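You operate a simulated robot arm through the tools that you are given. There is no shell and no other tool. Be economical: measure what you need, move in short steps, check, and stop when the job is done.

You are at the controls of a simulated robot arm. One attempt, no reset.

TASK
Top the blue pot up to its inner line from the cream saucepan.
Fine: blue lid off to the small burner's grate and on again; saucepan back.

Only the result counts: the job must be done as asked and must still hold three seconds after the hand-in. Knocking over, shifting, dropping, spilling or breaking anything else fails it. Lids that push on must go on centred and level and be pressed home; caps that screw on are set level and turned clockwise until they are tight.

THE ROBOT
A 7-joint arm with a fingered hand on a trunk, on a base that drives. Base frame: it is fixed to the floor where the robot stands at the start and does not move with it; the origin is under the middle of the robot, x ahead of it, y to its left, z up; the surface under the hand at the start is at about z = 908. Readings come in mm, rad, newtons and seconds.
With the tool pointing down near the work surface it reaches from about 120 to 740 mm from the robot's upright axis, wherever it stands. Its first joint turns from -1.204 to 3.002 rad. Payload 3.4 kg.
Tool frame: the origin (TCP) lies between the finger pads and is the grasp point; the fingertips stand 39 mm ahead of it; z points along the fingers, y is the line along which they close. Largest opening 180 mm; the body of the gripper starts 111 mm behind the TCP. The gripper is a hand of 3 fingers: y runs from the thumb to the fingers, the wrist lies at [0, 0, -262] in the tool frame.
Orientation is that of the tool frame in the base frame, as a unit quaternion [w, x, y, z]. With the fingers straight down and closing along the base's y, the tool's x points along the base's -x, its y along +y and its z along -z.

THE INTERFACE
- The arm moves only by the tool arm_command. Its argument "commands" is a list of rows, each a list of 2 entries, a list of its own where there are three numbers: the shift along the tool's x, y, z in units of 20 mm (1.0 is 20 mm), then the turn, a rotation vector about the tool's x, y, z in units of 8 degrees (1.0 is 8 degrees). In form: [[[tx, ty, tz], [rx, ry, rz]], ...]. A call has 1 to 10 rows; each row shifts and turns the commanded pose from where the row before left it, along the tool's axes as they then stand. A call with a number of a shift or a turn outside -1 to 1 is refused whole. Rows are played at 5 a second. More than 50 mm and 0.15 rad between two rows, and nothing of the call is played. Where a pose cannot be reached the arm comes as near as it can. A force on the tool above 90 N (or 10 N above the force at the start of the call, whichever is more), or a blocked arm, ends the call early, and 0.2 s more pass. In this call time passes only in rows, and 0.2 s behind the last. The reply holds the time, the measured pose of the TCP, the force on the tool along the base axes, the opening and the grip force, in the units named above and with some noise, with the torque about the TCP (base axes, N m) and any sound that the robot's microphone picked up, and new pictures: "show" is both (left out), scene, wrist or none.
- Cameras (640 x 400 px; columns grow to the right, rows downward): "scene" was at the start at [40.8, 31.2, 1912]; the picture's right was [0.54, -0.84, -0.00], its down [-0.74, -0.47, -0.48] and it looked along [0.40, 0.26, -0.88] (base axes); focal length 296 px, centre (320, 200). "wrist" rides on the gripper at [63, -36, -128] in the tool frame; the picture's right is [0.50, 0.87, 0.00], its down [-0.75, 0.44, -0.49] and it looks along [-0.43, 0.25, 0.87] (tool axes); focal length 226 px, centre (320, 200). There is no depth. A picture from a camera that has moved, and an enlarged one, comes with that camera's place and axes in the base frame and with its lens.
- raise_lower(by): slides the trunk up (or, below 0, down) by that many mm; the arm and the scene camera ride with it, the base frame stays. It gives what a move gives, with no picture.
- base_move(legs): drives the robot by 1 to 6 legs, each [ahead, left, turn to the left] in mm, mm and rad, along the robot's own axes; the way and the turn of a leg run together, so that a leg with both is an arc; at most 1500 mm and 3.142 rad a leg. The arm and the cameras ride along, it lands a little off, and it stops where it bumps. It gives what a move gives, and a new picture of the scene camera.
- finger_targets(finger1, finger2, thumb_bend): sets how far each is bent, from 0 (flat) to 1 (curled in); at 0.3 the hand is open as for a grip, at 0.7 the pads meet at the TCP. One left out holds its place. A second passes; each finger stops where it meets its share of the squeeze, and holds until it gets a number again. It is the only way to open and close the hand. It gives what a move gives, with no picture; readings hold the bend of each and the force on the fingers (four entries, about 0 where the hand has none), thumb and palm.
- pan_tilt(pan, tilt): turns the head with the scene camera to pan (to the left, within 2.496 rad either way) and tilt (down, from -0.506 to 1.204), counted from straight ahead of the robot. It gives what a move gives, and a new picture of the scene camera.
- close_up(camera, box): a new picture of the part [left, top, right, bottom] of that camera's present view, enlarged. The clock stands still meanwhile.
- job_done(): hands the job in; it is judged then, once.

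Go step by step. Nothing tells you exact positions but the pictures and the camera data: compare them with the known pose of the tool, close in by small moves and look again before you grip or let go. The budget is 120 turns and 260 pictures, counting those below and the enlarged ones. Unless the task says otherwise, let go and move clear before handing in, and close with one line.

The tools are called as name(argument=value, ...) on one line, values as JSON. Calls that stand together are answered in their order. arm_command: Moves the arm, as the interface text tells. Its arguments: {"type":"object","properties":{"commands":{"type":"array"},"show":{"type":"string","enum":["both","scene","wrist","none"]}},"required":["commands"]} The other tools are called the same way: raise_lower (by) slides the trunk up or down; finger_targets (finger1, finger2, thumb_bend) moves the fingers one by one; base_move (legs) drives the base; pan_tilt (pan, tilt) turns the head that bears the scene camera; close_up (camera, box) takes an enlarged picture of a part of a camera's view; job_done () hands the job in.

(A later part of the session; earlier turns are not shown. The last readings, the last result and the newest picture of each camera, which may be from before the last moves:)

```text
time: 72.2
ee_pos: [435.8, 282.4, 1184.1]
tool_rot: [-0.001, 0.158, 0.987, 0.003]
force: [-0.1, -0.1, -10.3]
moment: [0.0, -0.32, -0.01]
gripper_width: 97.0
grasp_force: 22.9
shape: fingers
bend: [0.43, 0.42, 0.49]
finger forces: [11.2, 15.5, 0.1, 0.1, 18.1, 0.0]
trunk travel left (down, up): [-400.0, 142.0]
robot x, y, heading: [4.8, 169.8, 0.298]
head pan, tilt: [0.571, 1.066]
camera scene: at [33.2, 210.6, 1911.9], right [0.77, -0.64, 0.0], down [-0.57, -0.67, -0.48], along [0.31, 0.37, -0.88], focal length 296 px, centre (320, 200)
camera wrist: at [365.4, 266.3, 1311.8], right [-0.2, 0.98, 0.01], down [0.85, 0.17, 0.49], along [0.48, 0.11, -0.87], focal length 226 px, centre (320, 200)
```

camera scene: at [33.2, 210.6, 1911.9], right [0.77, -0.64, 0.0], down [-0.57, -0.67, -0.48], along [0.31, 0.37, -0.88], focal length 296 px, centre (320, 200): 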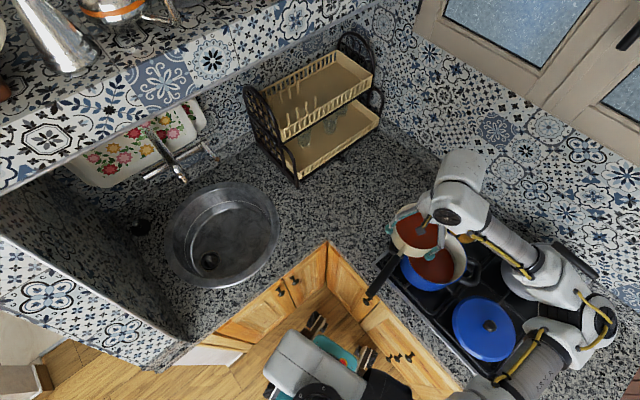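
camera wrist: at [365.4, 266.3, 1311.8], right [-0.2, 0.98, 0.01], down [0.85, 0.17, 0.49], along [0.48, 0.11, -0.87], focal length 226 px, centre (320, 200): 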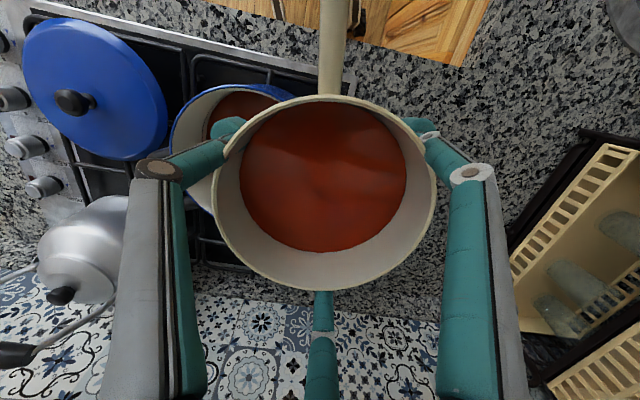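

Steady. I check the pot's exact place from here.

close_up(camera="scene", box=[360, 190, 520, 310])

```text
3.33 times, centred on (440, 250) of scene
camera zoom: at [33.2, 210.6, 1911.9], right [0.77, -0.64, 0.0], down [-0.57, -0.67, -0.48], along [0.31, 0.37, -0.88], focal length 986 px, centre (-80, 33)
```

zoom: 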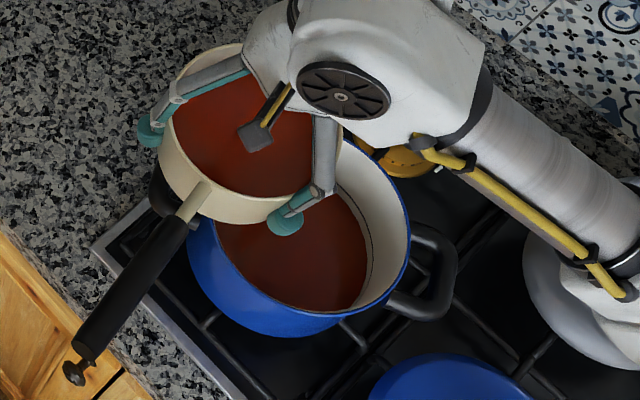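

Pot centre confirmed near (480, 205). I make the last small shift, then tilt to 16° toward the pot.

arm_command(commands=[[[0.08, -0.45, 0], [0, 0, 0]], [[0.08, -0.45, 0], [0, 0, 0]], [[0, 0, 0], [-0.25, 0.43, 0]], [[0, 0, 0], [-0.25, 0.43, 0]], [[0, 0, 0], [-0.25, 0.43, 0]], [[0, 0, 0], [-0.25, 0.43, 0]], [[0, 0, 0], [0, 0, 0]], [[0, 0, 0], [0, 0, 0]]])

close_up(camera="scene", box=[360, 190, 520, 310])

```text
time: 74.0
ee_pos: [426.9, 266.3, 1184.7]
tool_rot: [-0.109, 0.157, 0.977, 0.092]
force: [0.0, -1.3, -10.9]
moment: [-0.06, -0.37, -0.02]
gripper_width: 96.9
grasp_force: 22.6
shape: fingers
bend: [0.44, 0.42, 0.49]
finger forces: [10.9, 15.5, 0.0, 0.0, 18.9, 0.1]
trunk travel left (down, up): [-400.0, 142.0]
robot x, y, heading: [-0.4, 168.8, 0.298]
head pan, tilt: [0.571, 1.066]
camera scene: at [33.5, 209.2, 1912.0], right [0.77, -0.64, -0.01], down [-0.57, -0.67, -0.48], along [0.31, 0.37, -0.88], focal length 296 px, centre (320, 200)
camera wrist: at [380.8, 223.5, 1317.2], right [-0.18, 0.95, 0.24], down [0.93, 0.09, 0.35], along [0.32, 0.29, -0.9], focal length 226 px, centre (320, 200)
```

scene: 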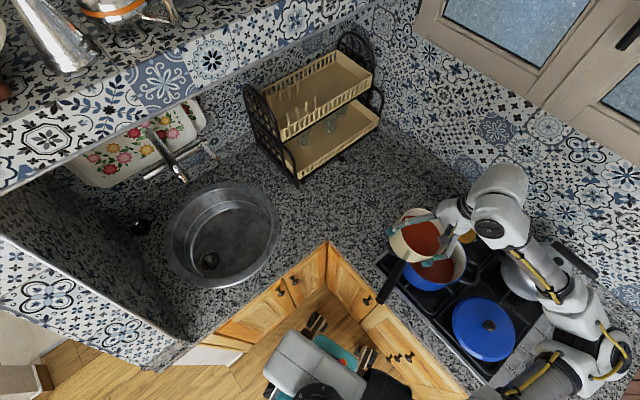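
wrist: 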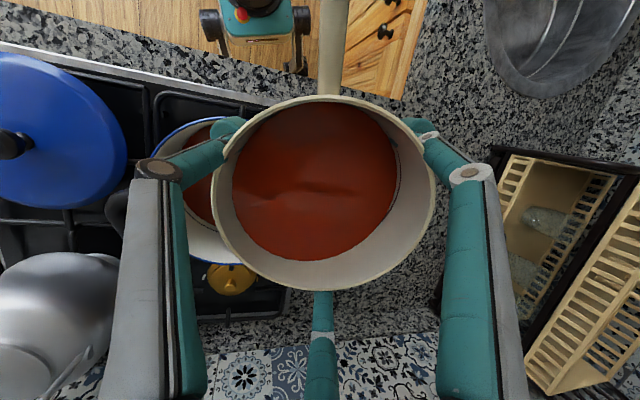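

```text
3.33 times, centred on (440, 250) of scene
camera zoom: at [33.5, 209.2, 1912.0], right [0.77, -0.64, -0.01], down [-0.57, -0.67, -0.48], along [0.31, 0.37, -0.88], focal length 986 px, centre (-80, 33)
```

zoom: 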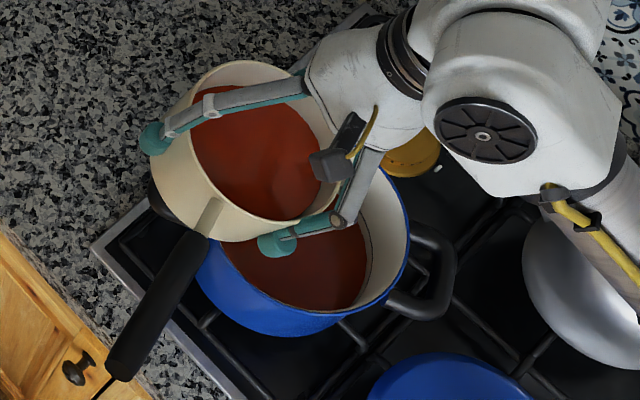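

Still no pouring at 16°; the liquid nears the lip. I go on by 8° slowly and look.

arm_command(commands=[[[0, 0, 0], [-0.17, 0.29, 0]], [[0, 0, 0], [-0.17, 0.29, 0]], [[0, 0, 0], [-0.17, 0.29, 0]], [[0, 0, 0], [0, 0, 0]], [[0, 0, 0], [0, 0, 0]]], show="wrist")

close_up(camera="scene", box=[360, 190, 520, 310])

```text
time: 75.2
ee_pos: [427.8, 265.6, 1184.2]
tool_rot: [-0.163, 0.154, 0.965, 0.135]
force: [0.5, 1.0, -10.7]
moment: [-0.05, -0.36, 0.03]
gripper_width: 96.9
grasp_force: 23.2
shape: fingers
bend: [0.44, 0.42, 0.49]
finger forces: [11.0, 15.5, 0.1, 0.0, 19.2, 0.1]
trunk travel left (down, up): [-400.0, 142.0]
robot x, y, heading: [1.4, 172.7, 0.298]
head pan, tilt: [0.571, 1.066]
camera wrist: at [393.4, 208.5, 1315.3], right [-0.15, 0.92, 0.36], down [0.96, 0.05, 0.27], along [0.23, 0.39, -0.89], focal length 226 px, centre (320, 200)
```

wrist: 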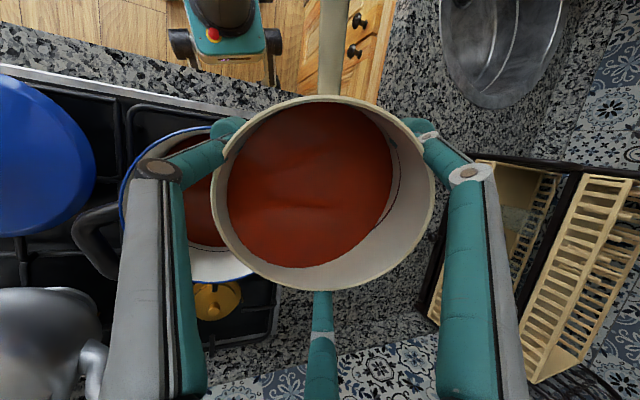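

```text
3.33 times, centred on (440, 250) of scene
camera zoom: at [33.5, 208.9, 1912.0], right [0.77, -0.64, -0.01], down [-0.57, -0.67, -0.48], along [0.31, 0.37, -0.88], focal length 986 px, centre (-80, 33)
```

zoom: 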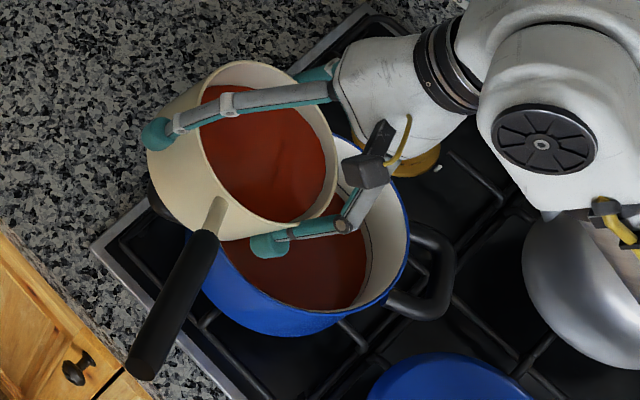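

arm_command(commands=[[[0, 0, 0], [-0.13, 0.22, 0]], [[0, 0, 0], [-0.13, 0.22, 0]], [[0, 0, 0], [-0.13, 0.22, 0]], [[0, 0, 0], [0, 0, 0]], [[0, 0, 0], [0, 0, 0]]], show="wrist")

close_up(camera="scene", box=[360, 190, 520, 310])

```text
time: 76.4
ee_pos: [426.9, 265.3, 1184.1]
tool_rot: [-0.202, 0.153, 0.953, 0.168]
force: [0.0, -0.7, -10.5]
moment: [-0.09, -0.43, 0.01]
gripper_width: 96.6
grasp_force: 23.2
shape: fingers
bend: [0.44, 0.42, 0.49]
finger forces: [10.6, 15.5, 0.0, 0.0, 19.4, 0.0]
trunk travel left (down, up): [-400.0, 142.0]
robot x, y, heading: [0.6, 166.9, 0.302]
head pan, tilt: [0.571, 1.066]
camera wrist: at [402.6, 198.4, 1312.6], right [-0.12, 0.89, 0.44], down [0.98, 0.03, 0.21], along [0.17, 0.46, -0.87], focal length 226 px, centre (320, 200)
```

wrist: 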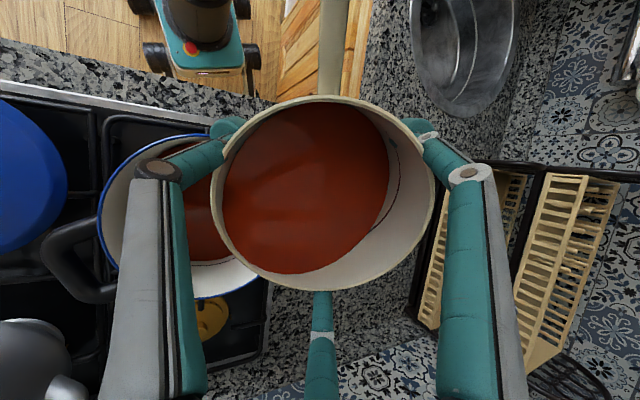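

```text
3.33 times, centred on (440, 250) of scene
camera zoom: at [33.5, 208.8, 1912.0], right [0.77, -0.64, -0.01], down [-0.57, -0.67, -0.48], along [0.31, 0.37, -0.88], focal length 986 px, centre (-80, 33)
```

zoom: 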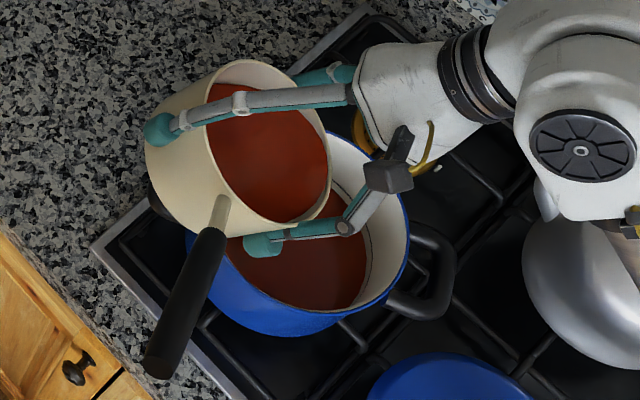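

At 30° the liquid is just short of the lip. Continuing in smaller steps.

arm_command(commands=[[[0, 0, 0], [-0.12, 0.21, 0]], [[0, 0, 0], [-0.12, 0.21, 0]], [[0, 0, 0], [0, 0, 0]]], show="wrist")

close_up(camera="scene", box=[380, 210, 480, 290])

```text
time: 77.2
ee_pos: [426.8, 265.5, 1183.7]
tool_rot: [-0.228, 0.151, 0.943, 0.188]
force: [0.1, 0.2, -10.2]
moment: [-0.11, -0.39, -0.01]
gripper_width: 96.6
grasp_force: 22.8
shape: fingers
bend: [0.44, 0.42, 0.49]
finger forces: [10.7, 15.5, 0.0, 0.0, 19.6, 0.1]
trunk travel left (down, up): [-400.0, 142.0]
robot x, y, heading: [-0.2, 170.6, 0.296]
head pan, tilt: [0.571, 1.066]
camera wrist: at [408.6, 192.1, 1309.9], right [-0.1, 0.86, 0.49], down [0.99, 0.03, 0.16], along [0.13, 0.5, -0.86], focal length 226 px, centre (320, 200)
```

wrist: 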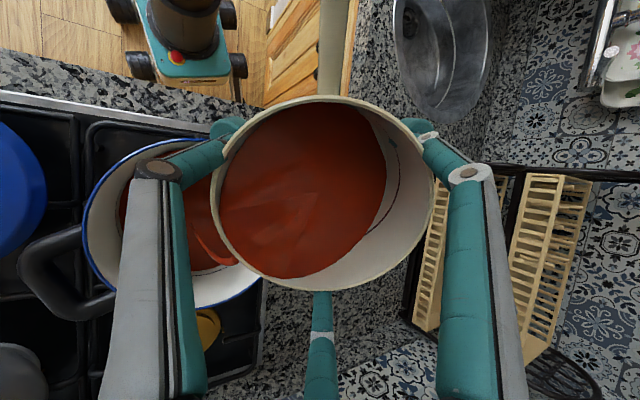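

```text
5.00 times, centred on (430, 250) of scene
camera zoom: at [33.4, 208.8, 1912.0], right [0.77, -0.64, -0.01], down [-0.57, -0.67, -0.48], along [0.31, 0.37, -0.88], focal length 1479 px, centre (-230, -50)
```

zoom: 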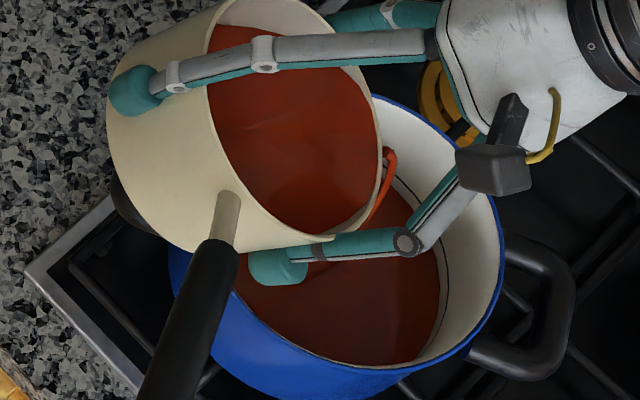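

Pouring has begun and the stream falls inside the pot. I hold and watch.

arm_command(commands=[[[0, 0, 0], [0, 0, 0]], [[0, 0, 0], [0, 0, 0]], [[0, 0, 0], [0, 0, 0]]], show="none")

close_up(camera="scene", box=[380, 210, 480, 290])

```text
time: 78.0
ee_pos: [427.9, 266.4, 1183.7]
tool_rot: [-0.227, 0.151, 0.943, 0.189]
force: [-0.4, -0.9, -11.2]
moment: [-0.09, -0.41, -0.02]
gripper_width: 96.3
grasp_force: 22.3
shape: fingers
bend: [0.44, 0.42, 0.49]
finger forces: [10.6, 15.6, 0.0, 0.0, 19.5, 0.1]
trunk travel left (down, up): [-400.0, 142.0]
robot x, y, heading: [-0.5, 168.8, 0.3]
head pan, tilt: [0.571, 1.066]
```

```text
5.00 times, centred on (430, 250) of scene
camera zoom: at [33.4, 208.7, 1912.0], right [0.77, -0.64, -0.01], down [-0.57, -0.67, -0.48], along [0.31, 0.37, -0.88], focal length 1479 px, centre (-230, -50)
```

zoom: 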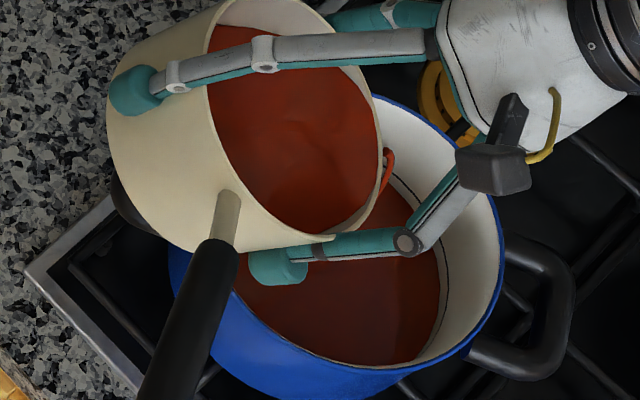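

The flow dwindles; each 2° gives a few tens of ml. I tilt 4° more and hold.

arm_command(commands=[[[0, 0, 0], [-0.08, 0.14, 0]], [[0, 0, 0], [-0.08, 0.14, 0]], [[0, 0, 0], [-0.08, 0.14, 0]], [[0, 0, 0], [0, 0, 0]], [[0, 0, 0], [0, 0, 0]], [[0, 0, 0], [0, 0, 0]], [[0, 0, 0], [0, 0, 0]], [[0, 0, 0], [0, 0, 0]]], show="wrist")

close_up(camera="scene", box=[380, 210, 480, 290])

```text
time: 79.8
ee_pos: [427.4, 266.1, 1183.1]
tool_rot: [-0.253, 0.148, 0.933, 0.209]
force: [0.0, -0.4, -9.3]
moment: [-0.1, -0.4, 0.0]
gripper_width: 96.6
grasp_force: 23.1
shape: fingers
bend: [0.44, 0.42, 0.49]
finger forces: [10.6, 15.5, 0.0, 0.0, 19.6, 0.0]
trunk travel left (down, up): [-400.0, 142.0]
robot x, y, heading: [-0.2, 170.3, 0.301]
head pan, tilt: [0.571, 1.066]
camera wrist: at [413.9, 186.1, 1306.4], right [-0.08, 0.84, 0.54], down [0.99, 0.02, 0.12], along [0.09, 0.54, -0.83], focal length 226 px, centre (320, 200)
```

wrist: 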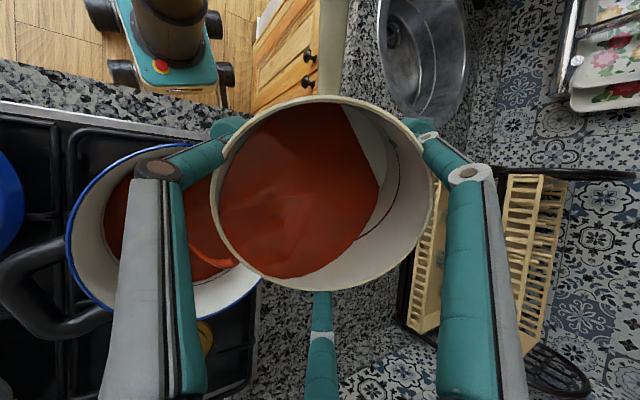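

```text
5.00 times, centred on (430, 250) of scene
camera zoom: at [33.4, 208.6, 1912.0], right [0.77, -0.64, -0.01], down [-0.57, -0.67, -0.48], along [0.31, 0.37, -0.88], focal length 1479 px, centre (-230, -50)
```

zoom: 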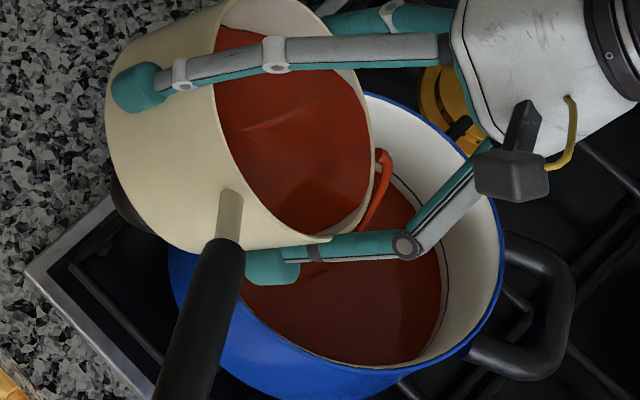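

arm_command(commands=[[[0, 0, 0], [-0.08, 0.14, 0]], [[0, 0, 0], [-0.08, 0.14, 0]], [[0, 0, 0], [0, 0, 0]], [[0, 0, 0], [0, 0, 0]], [[0, 0, 0], [0, 0, 0]], [[0, 0, 0], [0, 0, 0]], [[0, 0, 0], [0, 0, 0]], [[0, 0, 0], [0, 0, 0]]], show="none")

close_up(camera="scene", box=[400, 220, 480, 290])

close_up(camera="wrist", box=[50, 120, 330, 330])

```text
time: 81.6
ee_pos: [426.6, 264.4, 1183.1]
tool_rot: [-0.27, 0.148, 0.925, 0.221]
force: [1.0, 0.4, -9.0]
moment: [-0.14, -0.4, 0.01]
gripper_width: 96.5
grasp_force: 22.5
shape: fingers
bend: [0.44, 0.42, 0.49]
finger forces: [10.5, 15.5, 0.0, 0.0, 19.5, 0.0]
trunk travel left (down, up): [-400.0, 142.0]
robot x, y, heading: [-2.9, 165.4, 0.303]
head pan, tilt: [0.571, 1.066]
```

```text
5.71 times, centred on (440, 255) of scene
camera zoom: at [33.3, 208.5, 1912.0], right [0.77, -0.64, -0.01], down [-0.57, -0.67, -0.48], along [0.31, 0.37, -0.88], focal length 1690 px, centre (-366, -114)
```

zoom: 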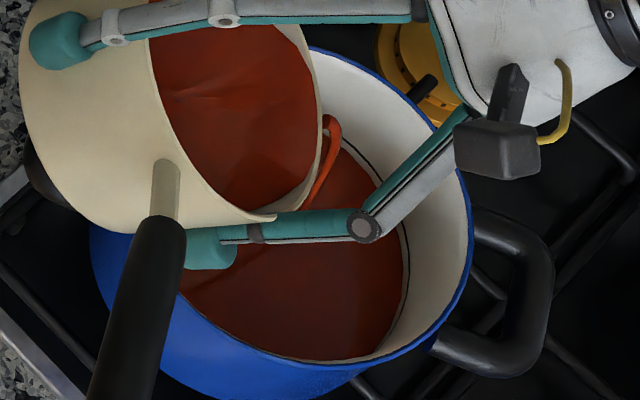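

```text
1.90 times, centred on (190, 225) of wrist
camera zoom: at [417.5, 181.1, 1304.4], right [-0.07, 0.82, 0.57], down [1.0, 0.02, 0.09], along [0.07, 0.57, -0.82], focal length 431 px, centre (568, 152)
```

zoom: 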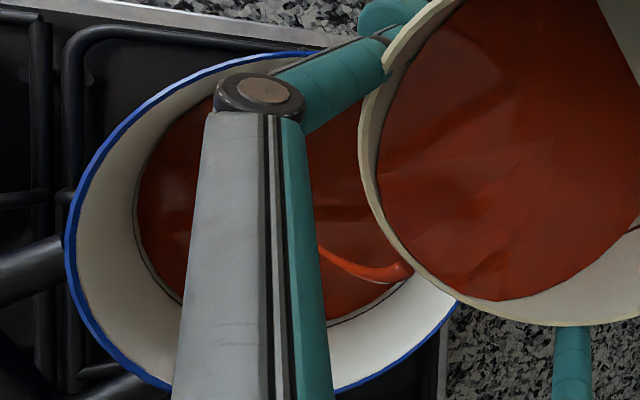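

The line inside the pot is well visible from the wrist camera now. I zoom to judge the remaining gap.

close_up(camera="wrist", box=[100, 190, 160, 290])

close_up(camera="wrist", box=[185, 220, 265, 300])

close_up(camera="scene", box=[440, 230, 480, 290])

```text
4.00 times, centred on (130, 240) of wrist
camera zoom: at [417.5, 181.1, 1304.4], right [-0.07, 0.82, 0.57], down [1.0, 0.02, 0.09], along [0.07, 0.57, -0.82], focal length 904 px, centre (1080, 40)
```

zoom: 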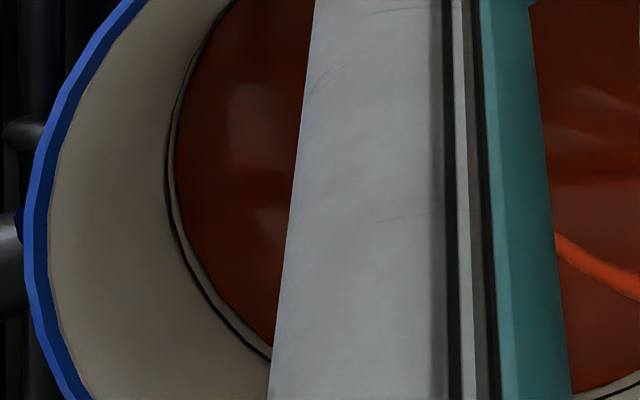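

```text
5.00 times, centred on (225, 260) of wrist
camera zoom: at [417.5, 181.1, 1304.4], right [-0.07, 0.82, 0.57], down [1.0, 0.02, 0.09], along [0.07, 0.57, -0.82], focal length 1130 px, centre (795, -100)
```

zoom: 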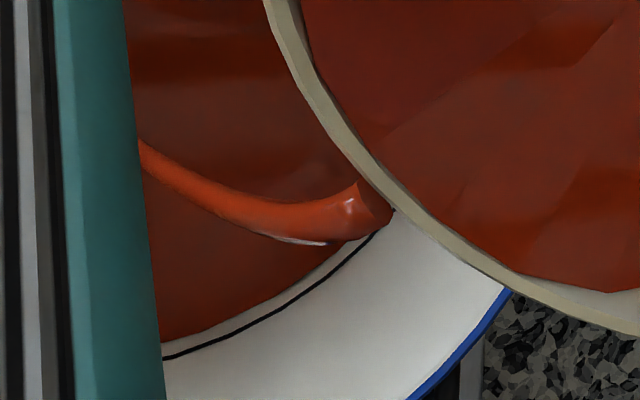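

```text
6.67 times, centred on (460, 260) of scene
camera zoom: at [33.3, 208.5, 1912.0], right [0.77, -0.64, -0.01], down [-0.57, -0.67, -0.48], along [0.31, 0.37, -0.88], focal length 1972 px, centre (-613, -200)
```

zoom: 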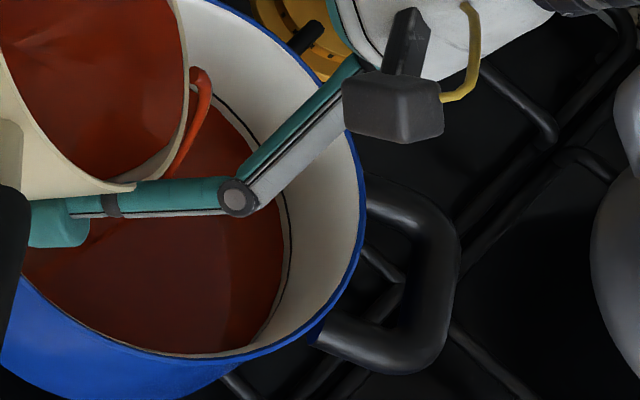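

Remaining gap is about a third of the original one. I let the trickle go on and add 1.5°.

arm_command(commands=[[[0, 0, 0], [-0.1, 0.16, 0]], [[0, 0, 0], [0, 0, 0]], [[0, 0, 0], [0, 0, 0]], [[0, 0, 0], [0, 0, 0]], [[0, 0, 0], [0, 0, 0]], [[0, 0, 0], [0, 0, 0]], [[0, 0, 0], [0, 0, 0]], [[0, 0, 0], [0, 0, 0]]], show="none")

close_up(camera="wrist", box=[80, 190, 140, 290])

close_up(camera="wrist", box=[185, 220, 265, 300])

```text
time: 83.4
ee_pos: [426.9, 266.1, 1184.9]
tool_rot: [-0.279, 0.147, 0.921, 0.23]
force: [-0.9, -0.9, -8.6]
moment: [-0.12, -0.38, 0.01]
gripper_width: 96.5
grasp_force: 22.5
shape: fingers
bend: [0.44, 0.42, 0.49]
finger forces: [10.4, 15.5, 0.1, 0.0, 19.5, 0.0]
trunk travel left (down, up): [-400.0, 142.0]
robot x, y, heading: [-0.1, 165.2, 0.299]
head pan, tilt: [0.571, 1.066]
```

```text
4.00 times, centred on (110, 240) of wrist
camera zoom: at [419.7, 179.2, 1302.8], right [-0.06, 0.81, 0.59], down [1.0, 0.01, 0.08], along [0.05, 0.59, -0.81], focal length 904 px, centre (1160, 40)
```

zoom: 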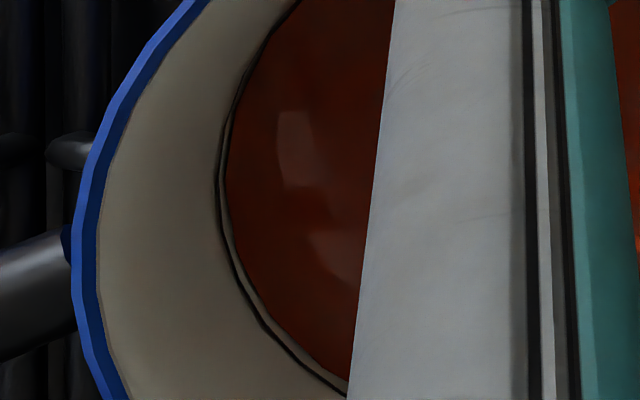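

```text
5.00 times, centred on (225, 260) of wrist
camera zoom: at [419.7, 179.2, 1302.8], right [-0.06, 0.81, 0.59], down [1.0, 0.01, 0.08], along [0.05, 0.59, -0.81], focal length 1130 px, centre (795, -100)
```

zoom: 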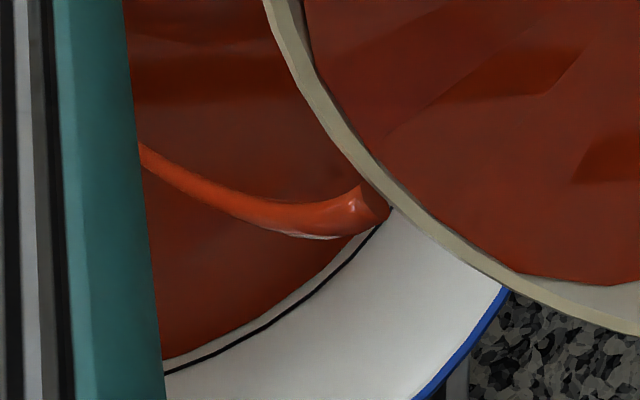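

arm_command(commands=[[[0, 0, 0], [-0.1, 0.16, 0]], [[0, 0, 0], [0, 0, 0]], [[0, 0, 0], [0, 0, 0]], [[0, 0, 0], [0, 0, 0]], [[0, 0, 0], [0, 0, 0]], [[0, 0, 0], [0, 0, 0]], [[0, 0, 0], [0, 0, 0]], [[0, 0, 0], [0, 0, 0]]], show="none")

close_up(camera="wrist", box=[80, 190, 140, 290])

close_up(camera="wrist", box=[185, 220, 265, 300])

```text
time: 85.2
ee_pos: [426.6, 264.3, 1183.9]
tool_rot: [-0.287, 0.147, 0.916, 0.238]
force: [-0.5, -1.2, -8.5]
moment: [-0.1, -0.37, -0.01]
gripper_width: 96.6
grasp_force: 23.0
shape: fingers
bend: [0.44, 0.42, 0.49]
finger forces: [10.3, 15.5, 0.0, 0.1, 19.6, 0.1]
trunk travel left (down, up): [-400.0, 142.0]
robot x, y, heading: [-0.2, 167.5, 0.3]
head pan, tilt: [0.571, 1.066]
```

```text
4.00 times, centred on (110, 240) of wrist
camera zoom: at [421.3, 177.0, 1301.4], right [-0.04, 0.8, 0.6], down [1.0, 0.01, 0.06], along [0.04, 0.6, -0.8], focal length 904 px, centre (1160, 40)
```

zoom: 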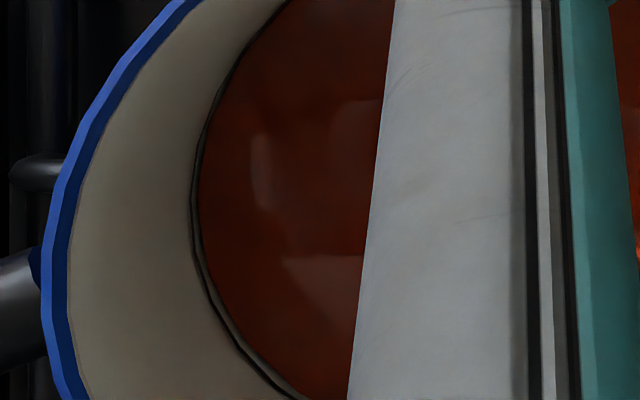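

```text
5.00 times, centred on (225, 260) of wrist
camera zoom: at [421.3, 177.0, 1301.4], right [-0.04, 0.8, 0.6], down [1.0, 0.01, 0.06], along [0.04, 0.6, -0.8], focal length 1130 px, centre (795, -100)
```

zoom: 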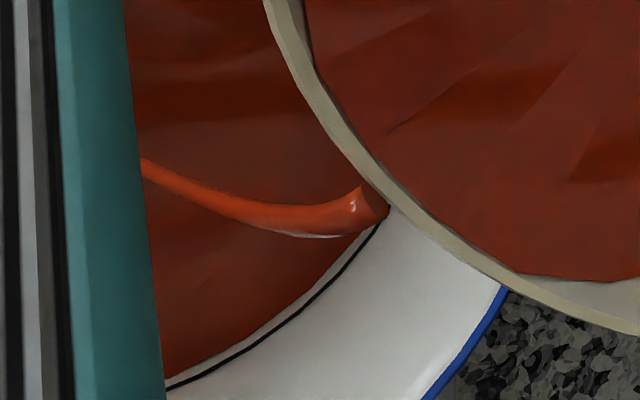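

Nearly at the line. I hold about a second more and look again.

arm_command(commands=[[[0, 0, 0], [0, 0, 0]], [[0, 0, 0], [0, 0, 0]], [[0, 0, 0], [0, 0, 0]], [[0, 0, 0], [0, 0, 0]]], show="none")

close_up(camera="wrist", box=[80, 190, 140, 290])

close_up(camera="wrist", box=[185, 220, 265, 300])

```text
time: 86.2
ee_pos: [427.9, 265.8, 1183.2]
tool_rot: [-0.288, 0.147, 0.916, 0.238]
force: [-0.5, 0.8, -8.4]
moment: [-0.11, -0.34, -0.01]
gripper_width: 96.8
grasp_force: 22.2
shape: fingers
bend: [0.44, 0.42, 0.49]
finger forces: [10.4, 15.5, 0.1, 0.1, 19.5, 0.0]
trunk travel left (down, up): [-400.0, 142.0]
robot x, y, heading: [3.0, 168.6, 0.301]
head pan, tilt: [0.571, 1.066]
```

```text
4.00 times, centred on (110, 240) of wrist
camera zoom: at [421.3, 177.0, 1301.4], right [-0.04, 0.8, 0.6], down [1.0, 0.01, 0.06], along [0.04, 0.6, -0.8], focal length 904 px, centre (1160, 40)
```

zoom: 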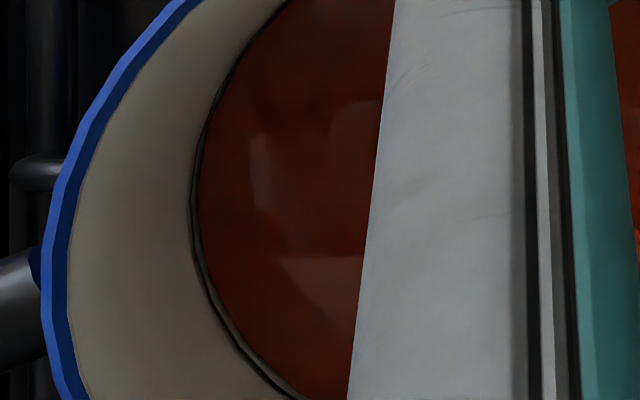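

```text
5.00 times, centred on (225, 260) of wrist
camera zoom: at [421.3, 177.0, 1301.4], right [-0.04, 0.8, 0.6], down [1.0, 0.01, 0.06], along [0.04, 0.6, -0.8], focal length 1130 px, centre (795, -100)
```

zoom: 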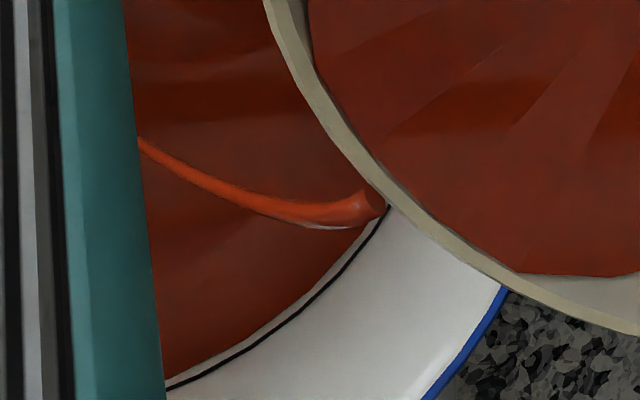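

arm_command(commands=[[[0, 0, 0], [-0.08, 0.14, 0]], [[0, 0, 0], [0, 0, 0]], [[0, 0, 0], [0, 0, 0]], [[0, 0, 0], [0, 0, 0]], [[0, 0, 0], [0, 0, 0]], [[0, 0, 0], [0, 0, 0]], [[0, 0, 0], [0, 0, 0]]], show="none")

close_up(camera="wrist", box=[75, 190, 135, 290])

close_up(camera="wrist", box=[185, 220, 265, 300])

```text
time: 87.8
ee_pos: [427.0, 266.0, 1183.8]
tool_rot: [-0.295, 0.145, 0.912, 0.244]
force: [0.6, -0.6, -8.6]
moment: [-0.14, -0.35, 0.03]
gripper_width: 96.5
grasp_force: 22.5
shape: fingers
bend: [0.44, 0.42, 0.49]
finger forces: [10.4, 15.6, 0.0, 0.0, 19.4, 0.1]
trunk travel left (down, up): [-400.0, 142.0]
robot x, y, heading: [1.5, 166.0, 0.3]
head pan, tilt: [0.571, 1.066]
```

```text
4.00 times, centred on (105, 240) of wrist
camera zoom: at [423.6, 174.9, 1300.1], right [-0.04, 0.79, 0.62], down [1.0, 0.01, 0.04], along [0.03, 0.62, -0.79], focal length 904 px, centre (1180, 40)
```

zoom: 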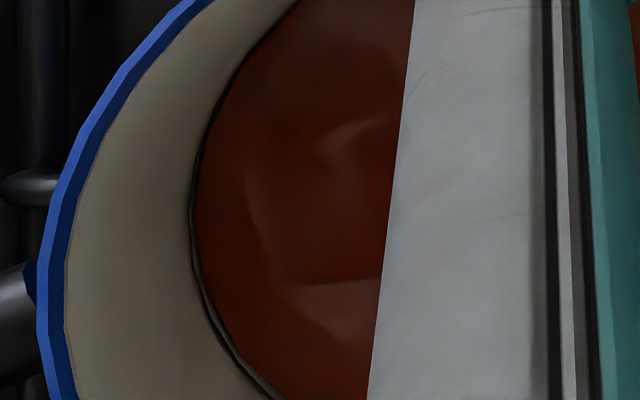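

```text
5.00 times, centred on (225, 260) of wrist
camera zoom: at [423.6, 174.9, 1300.1], right [-0.04, 0.79, 0.62], down [1.0, 0.01, 0.04], along [0.03, 0.62, -0.79], focal length 1130 px, centre (795, -100)
```

zoom: 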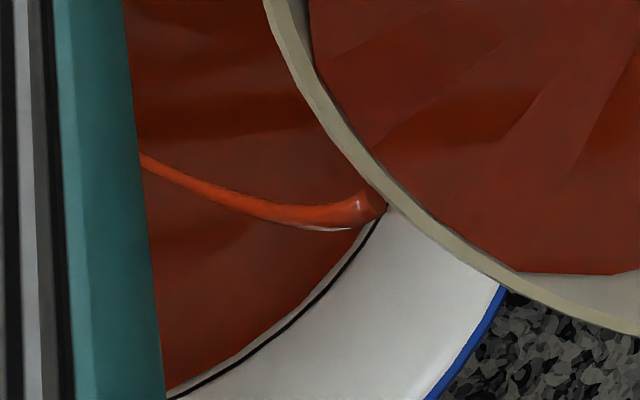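

Essentially there. I hold a last moment, then tilt back smoothly to stop the pour, and look.

arm_command(commands=[[[0, 0, 0], [0, 0, 0]], [[0, 0, 0], [0, 0, 0]], [[0, 0, 0], [0, 0, 0]], [[0, 0, 0], [0.25, -0.43, 0]], [[0, 0, 0], [0.25, -0.43, 0]], [[0, 0, 0], [0.25, -0.43, 0]], [[0, 0, 0], [0.25, -0.43, 0]], [[0, 0, 0], [0, 0, 0]], [[0, 0, 0], [0, 0, 0]], [[0, 0, 0], [0, 0, 0]]], show="none")

close_up(camera="wrist", box=[60, 110, 340, 310])

close_up(camera="wrist", box=[185, 220, 265, 300])

close_up(camera="scene", box=[420, 230, 480, 290])

```text
time: 90.0
ee_pos: [426.5, 265.6, 1184.4]
tool_rot: [-0.194, 0.154, 0.955, 0.162]
force: [-0.4, 0.0, -8.7]
moment: [-0.09, -0.3, 0.01]
gripper_width: 96.4
grasp_force: 22.5
shape: fingers
bend: [0.44, 0.42, 0.49]
finger forces: [10.9, 15.5, 0.0, 0.0, 19.2, 0.0]
trunk travel left (down, up): [-400.0, 142.0]
robot x, y, heading: [-2.5, 172.1, 0.297]
head pan, tilt: [0.571, 1.066]
```

```text
2.00 times, centred on (200, 210) of wrist
camera zoom: at [400.3, 200.7, 1313.6], right [-0.13, 0.9, 0.43], down [0.97, 0.04, 0.22], along [0.18, 0.44, -0.88], focal length 452 px, centre (560, 180)
```

zoom: 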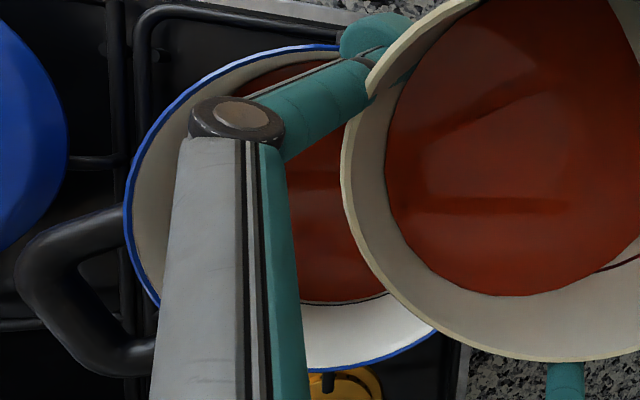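

```text
5.00 times, centred on (225, 260) of wrist
camera zoom: at [400.3, 200.7, 1313.6], right [-0.13, 0.9, 0.43], down [0.97, 0.04, 0.22], along [0.18, 0.44, -0.88], focal length 1130 px, centre (795, -100)
```

zoom: 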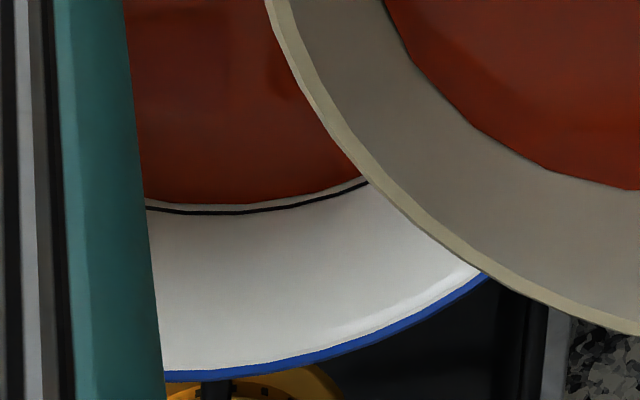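

```text
6.67 times, centred on (450, 260) of scene
camera zoom: at [33.0, 209.2, 1912.0], right [0.77, -0.64, -0.01], down [-0.57, -0.67, -0.48], along [0.31, 0.37, -0.88], focal length 1972 px, centre (-547, -200)
```

zoom: 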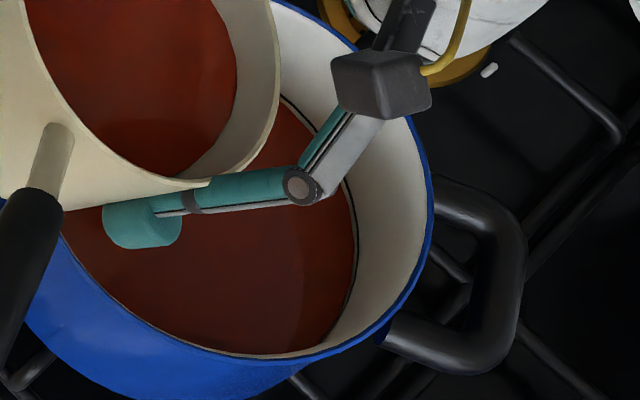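

Stopped cleanly; the level is still about 2 mm short of the line. I pour a little more: tilt back to 46.5°, hold 1.6 s, and return.

arm_command(commands=[[[0, 0, 0], [-0.25, 0.43, 0]], [[0, 0, 0], [-0.25, 0.43, 0]], [[0, 0, 0], [-0.25, 0.43, 0]], [[0, 0, 0], [-0.25, 0.43, 0]], [[0, 0, 0], [-0.09, 0.16, 0]], [[0, 0, 0], [0, 0, 0]], [[0, 0, 0], [0, 0, 0]], [[0, 0, 0], [0, 0, 0]], [[0, 0, 0], [0, 0, 0]], [[0, 0, 0], [0, 0, 0]]], show="none")

close_up(camera="wrist", box=[185, 220, 265, 300])

close_up(camera="wrist", box=[70, 190, 130, 290])

```text
time: 92.2
ee_pos: [427.4, 265.9, 1182.8]
tool_rot: [-0.305, 0.145, 0.907, 0.253]
force: [-0.3, 0.5, -8.9]
moment: [-0.14, -0.35, -0.02]
gripper_width: 96.4
grasp_force: 22.5
shape: fingers
bend: [0.44, 0.42, 0.49]
finger forces: [10.2, 15.5, 0.0, 0.0, 19.1, 0.0]
trunk travel left (down, up): [-400.0, 142.0]
robot x, y, heading: [1.4, 168.3, 0.303]
head pan, tilt: [0.571, 1.066]
```

```text
5.00 times, centred on (225, 260) of wrist
camera zoom: at [425.3, 172.9, 1297.7], right [-0.03, 0.77, 0.63], down [1.0, 0.01, 0.03], along [0.01, 0.63, -0.77], focal length 1130 px, centre (795, -100)
```

zoom: 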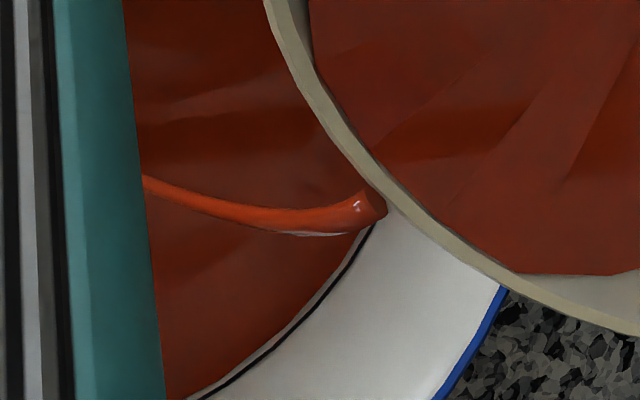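

```text
4.00 times, centred on (100, 240) of wrist
camera zoom: at [425.3, 172.9, 1297.7], right [-0.03, 0.77, 0.63], down [1.0, 0.01, 0.03], along [0.01, 0.63, -0.77], focal length 904 px, centre (1200, 40)
```

zoom: 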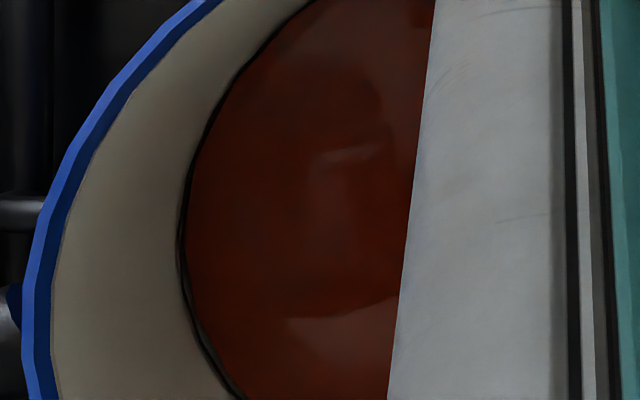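

arm_command(commands=[[[0, 0, 0], [-0.06, 0.11, 0]], [[0, 0, 0], [0, 0, 0]], [[0, 0, 0], [0, 0, 0]], [[0, 0, 0], [0, 0, 0]], [[0, 0, 0], [0, 0, 0]], [[0, 0, 0], [0, 0, 0]], [[0, 0, 0], [0, 0, 0]]], show="none")

close_up(camera="wrist", box=[185, 220, 265, 300])

close_up(camera="wrist", box=[70, 190, 130, 290])

```text
time: 93.8
ee_pos: [426.6, 266.8, 1184.0]
tool_rot: [-0.311, 0.144, 0.904, 0.256]
force: [-0.4, 0.4, -8.0]
moment: [-0.13, -0.34, -0.01]
gripper_width: 96.3
grasp_force: 23.0
shape: fingers
bend: [0.44, 0.42, 0.49]
finger forces: [10.1, 15.5, 0.1, 0.0, 19.2, 0.0]
trunk travel left (down, up): [-400.0, 142.0]
robot x, y, heading: [-2.9, 169.8, 0.304]
head pan, tilt: [0.571, 1.066]
```

```text
5.00 times, centred on (225, 260) of wrist
camera zoom: at [426.5, 171.6, 1296.5], right [-0.02, 0.77, 0.64], down [1.0, 0.01, 0.02], along [0.0, 0.64, -0.77], focal length 1130 px, centre (795, -100)
```

zoom: 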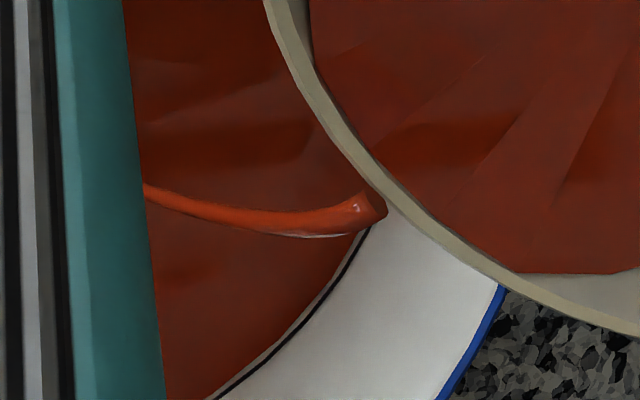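

```text
4.00 times, centred on (100, 240) of wrist
camera zoom: at [426.5, 171.6, 1296.5], right [-0.02, 0.77, 0.64], down [1.0, 0.01, 0.02], along [0.0, 0.64, -0.77], focal length 904 px, centre (1200, 40)
```

zoom: 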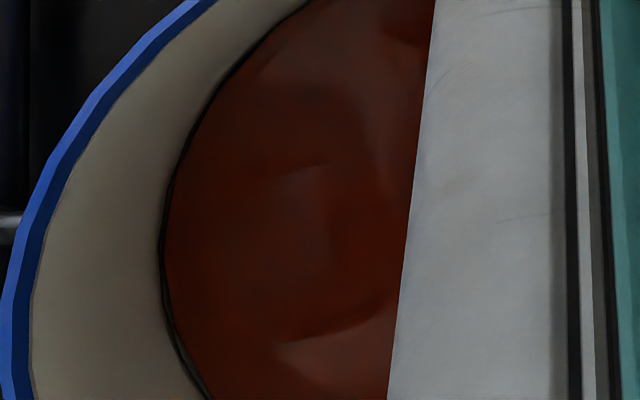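

Only a hair left. I hold 0.8 s more, then tilt back and check.

arm_command(commands=[[[0, 0, 0], [0, 0, 0]], [[0, 0, 0], [0, 0, 0]], [[0, 0, 0], [0, 0, 0]], [[0, 0, 0], [0, 0, 0]], [[0, 0, 0], [0.25, -0.43, 0]], [[0, 0, 0], [0.25, -0.43, 0]], [[0, 0, 0], [0.25, -0.43, 0]], [[0, 0, 0], [0.25, -0.43, 0]], [[0, 0, 0], [0.15, -0.26, 0]], [[0, 0, 0], [0, 0, 0]]], show="none")

close_up(camera="wrist", box=[185, 220, 265, 300])

close_up(camera="scene", box=[420, 230, 480, 290])

```text
time: 96.0
ee_pos: [426.9, 265.7, 1183.5]
tool_rot: [-0.194, 0.153, 0.956, 0.161]
force: [0.4, 0.0, -8.5]
moment: [-0.09, -0.31, 0.03]
gripper_width: 96.3
grasp_force: 22.7
shape: fingers
bend: [0.44, 0.42, 0.49]
finger forces: [10.8, 15.5, 0.1, 0.0, 18.9, 0.0]
trunk travel left (down, up): [-400.0, 142.0]
robot x, y, heading: [-2.6, 170.7, 0.299]
head pan, tilt: [0.571, 1.066]
```

```text
5.00 times, centred on (225, 260) of wrist
camera zoom: at [401.0, 200.7, 1313.3], right [-0.13, 0.9, 0.43], down [0.97, 0.04, 0.22], along [0.18, 0.44, -0.88], focal length 1130 px, centre (795, -100)
```

zoom: 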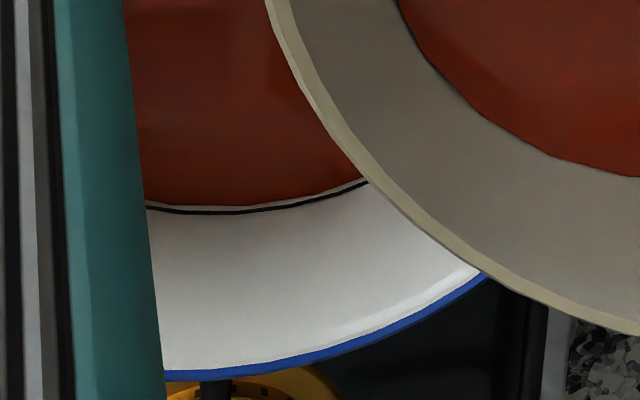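

```text
6.67 times, centred on (450, 260) of scene
camera zoom: at [33.1, 208.9, 1912.0], right [0.77, -0.64, -0.01], down [-0.57, -0.67, -0.48], along [0.31, 0.37, -0.88], focal length 1972 px, centre (-547, -200)
```

zoom: 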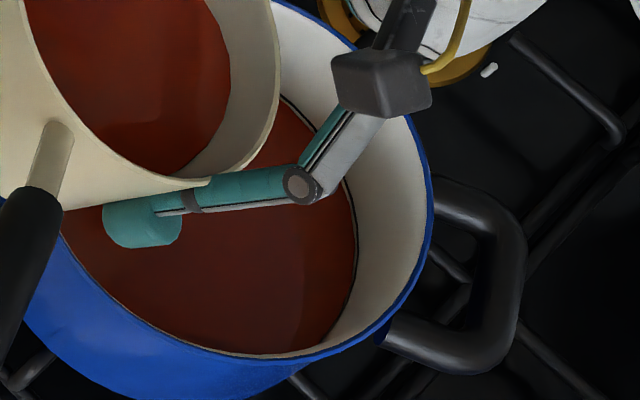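

close_up(camera="wrist", box=[200, 245, 240, 275])

```text
13.33 times, centred on (220, 260) of wrist
camera zoom: at [401.0, 200.7, 1313.3], right [-0.13, 0.9, 0.43], down [0.97, 0.04, 0.22], along [0.18, 0.44, -0.88], focal length 3014 px, centre (1653, -600)
```

zoom: 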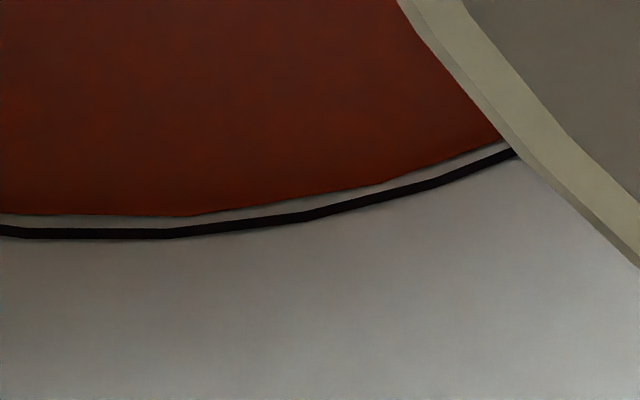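

At high zoom the surface is still 2–3 mm under the line. I pour again, to 49°, holding and watching.

arm_command(commands=[[[0, 0, 0], [-0.25, 0.43, 0]], [[0, 0, 0], [-0.25, 0.43, 0]], [[0, 0, 0], [-0.25, 0.43, 0]], [[0, 0, 0], [-0.25, 0.43, 0]], [[0, 0, 0], [-0.2, 0.34, 0]], [[0, 0, 0], [0, 0, 0]], [[0, 0, 0], [0, 0, 0]], [[0, 0, 0], [0, 0, 0]], [[0, 0, 0], [0, 0, 0]], [[0, 0, 0], [0, 0, 0]]], show="none")

arm_command(commands=[[[0, 0, 0], [-0.05, 0.08, 0]], [[0, 0, 0], [0, 0, 0]], [[0, 0, 0], [0, 0, 0]], [[0, 0, 0], [0, 0, 0]], [[0, 0, 0], [0, 0, 0]], [[0, 0, 0], [0, 0, 0]]], show="none")

close_up(camera="wrist", box=[185, 220, 265, 300])

close_up(camera="wrist", box=[60, 190, 120, 290])

```text
time: 98.2
ee_pos: [427.4, 266.4, 1183.4]
tool_rot: [-0.316, 0.144, 0.901, 0.261]
force: [-0.2, 0.4, -8.5]
moment: [-0.11, -0.37, 0.04]
gripper_width: 96.3
grasp_force: 22.3
shape: fingers
bend: [0.44, 0.42, 0.49]
finger forces: [10.1, 15.6, 0.0, 0.0, 19.2, 0.1]
trunk travel left (down, up): [-400.0, 142.0]
robot x, y, heading: [0.2, 169.4, 0.299]
head pan, tilt: [0.571, 1.066]
```

```text
time: 99.6
ee_pos: [425.7, 265.4, 1182.5]
tool_rot: [-0.32, 0.144, 0.898, 0.265]
force: [-0.8, -0.7, -8.7]
moment: [-0.09, -0.34, 0.0]
gripper_width: 96.5
grasp_force: 22.6
shape: fingers
bend: [0.44, 0.42, 0.49]
finger forces: [10.1, 15.6, 0.0, 0.0, 19.1, 0.0]
trunk travel left (down, up): [-400.0, 142.0]
robot x, y, heading: [-1.8, 171.0, 0.298]
head pan, tilt: [0.571, 1.066]
```

```text
5.00 times, centred on (225, 260) of wrist
camera zoom: at [428.3, 169.5, 1294.9], right [-0.01, 0.75, 0.66], down [1.0, 0.01, 0.0], along [-0.01, 0.66, -0.75], focal length 1130 px, centre (795, -100)
```

zoom: 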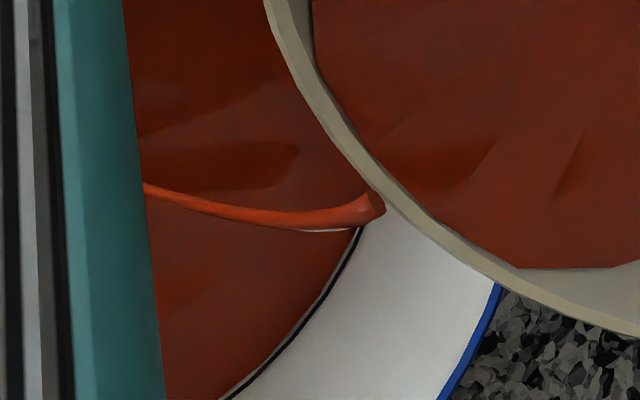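

```text
4.00 times, centred on (90, 240) of wrist
camera zoom: at [428.3, 169.5, 1294.9], right [-0.01, 0.75, 0.66], down [1.0, 0.01, 0.0], along [-0.01, 0.66, -0.75], focal length 904 px, centre (1240, 40)
```

zoom: 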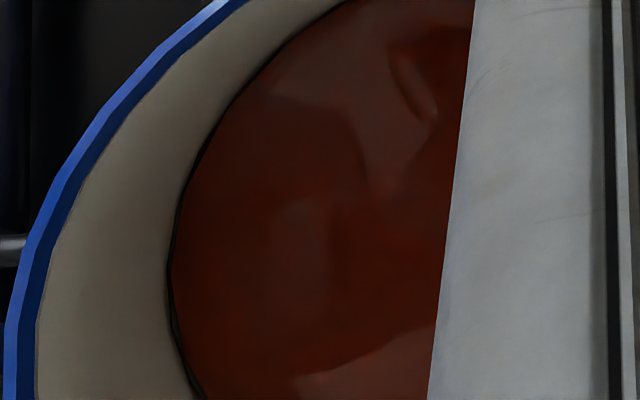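

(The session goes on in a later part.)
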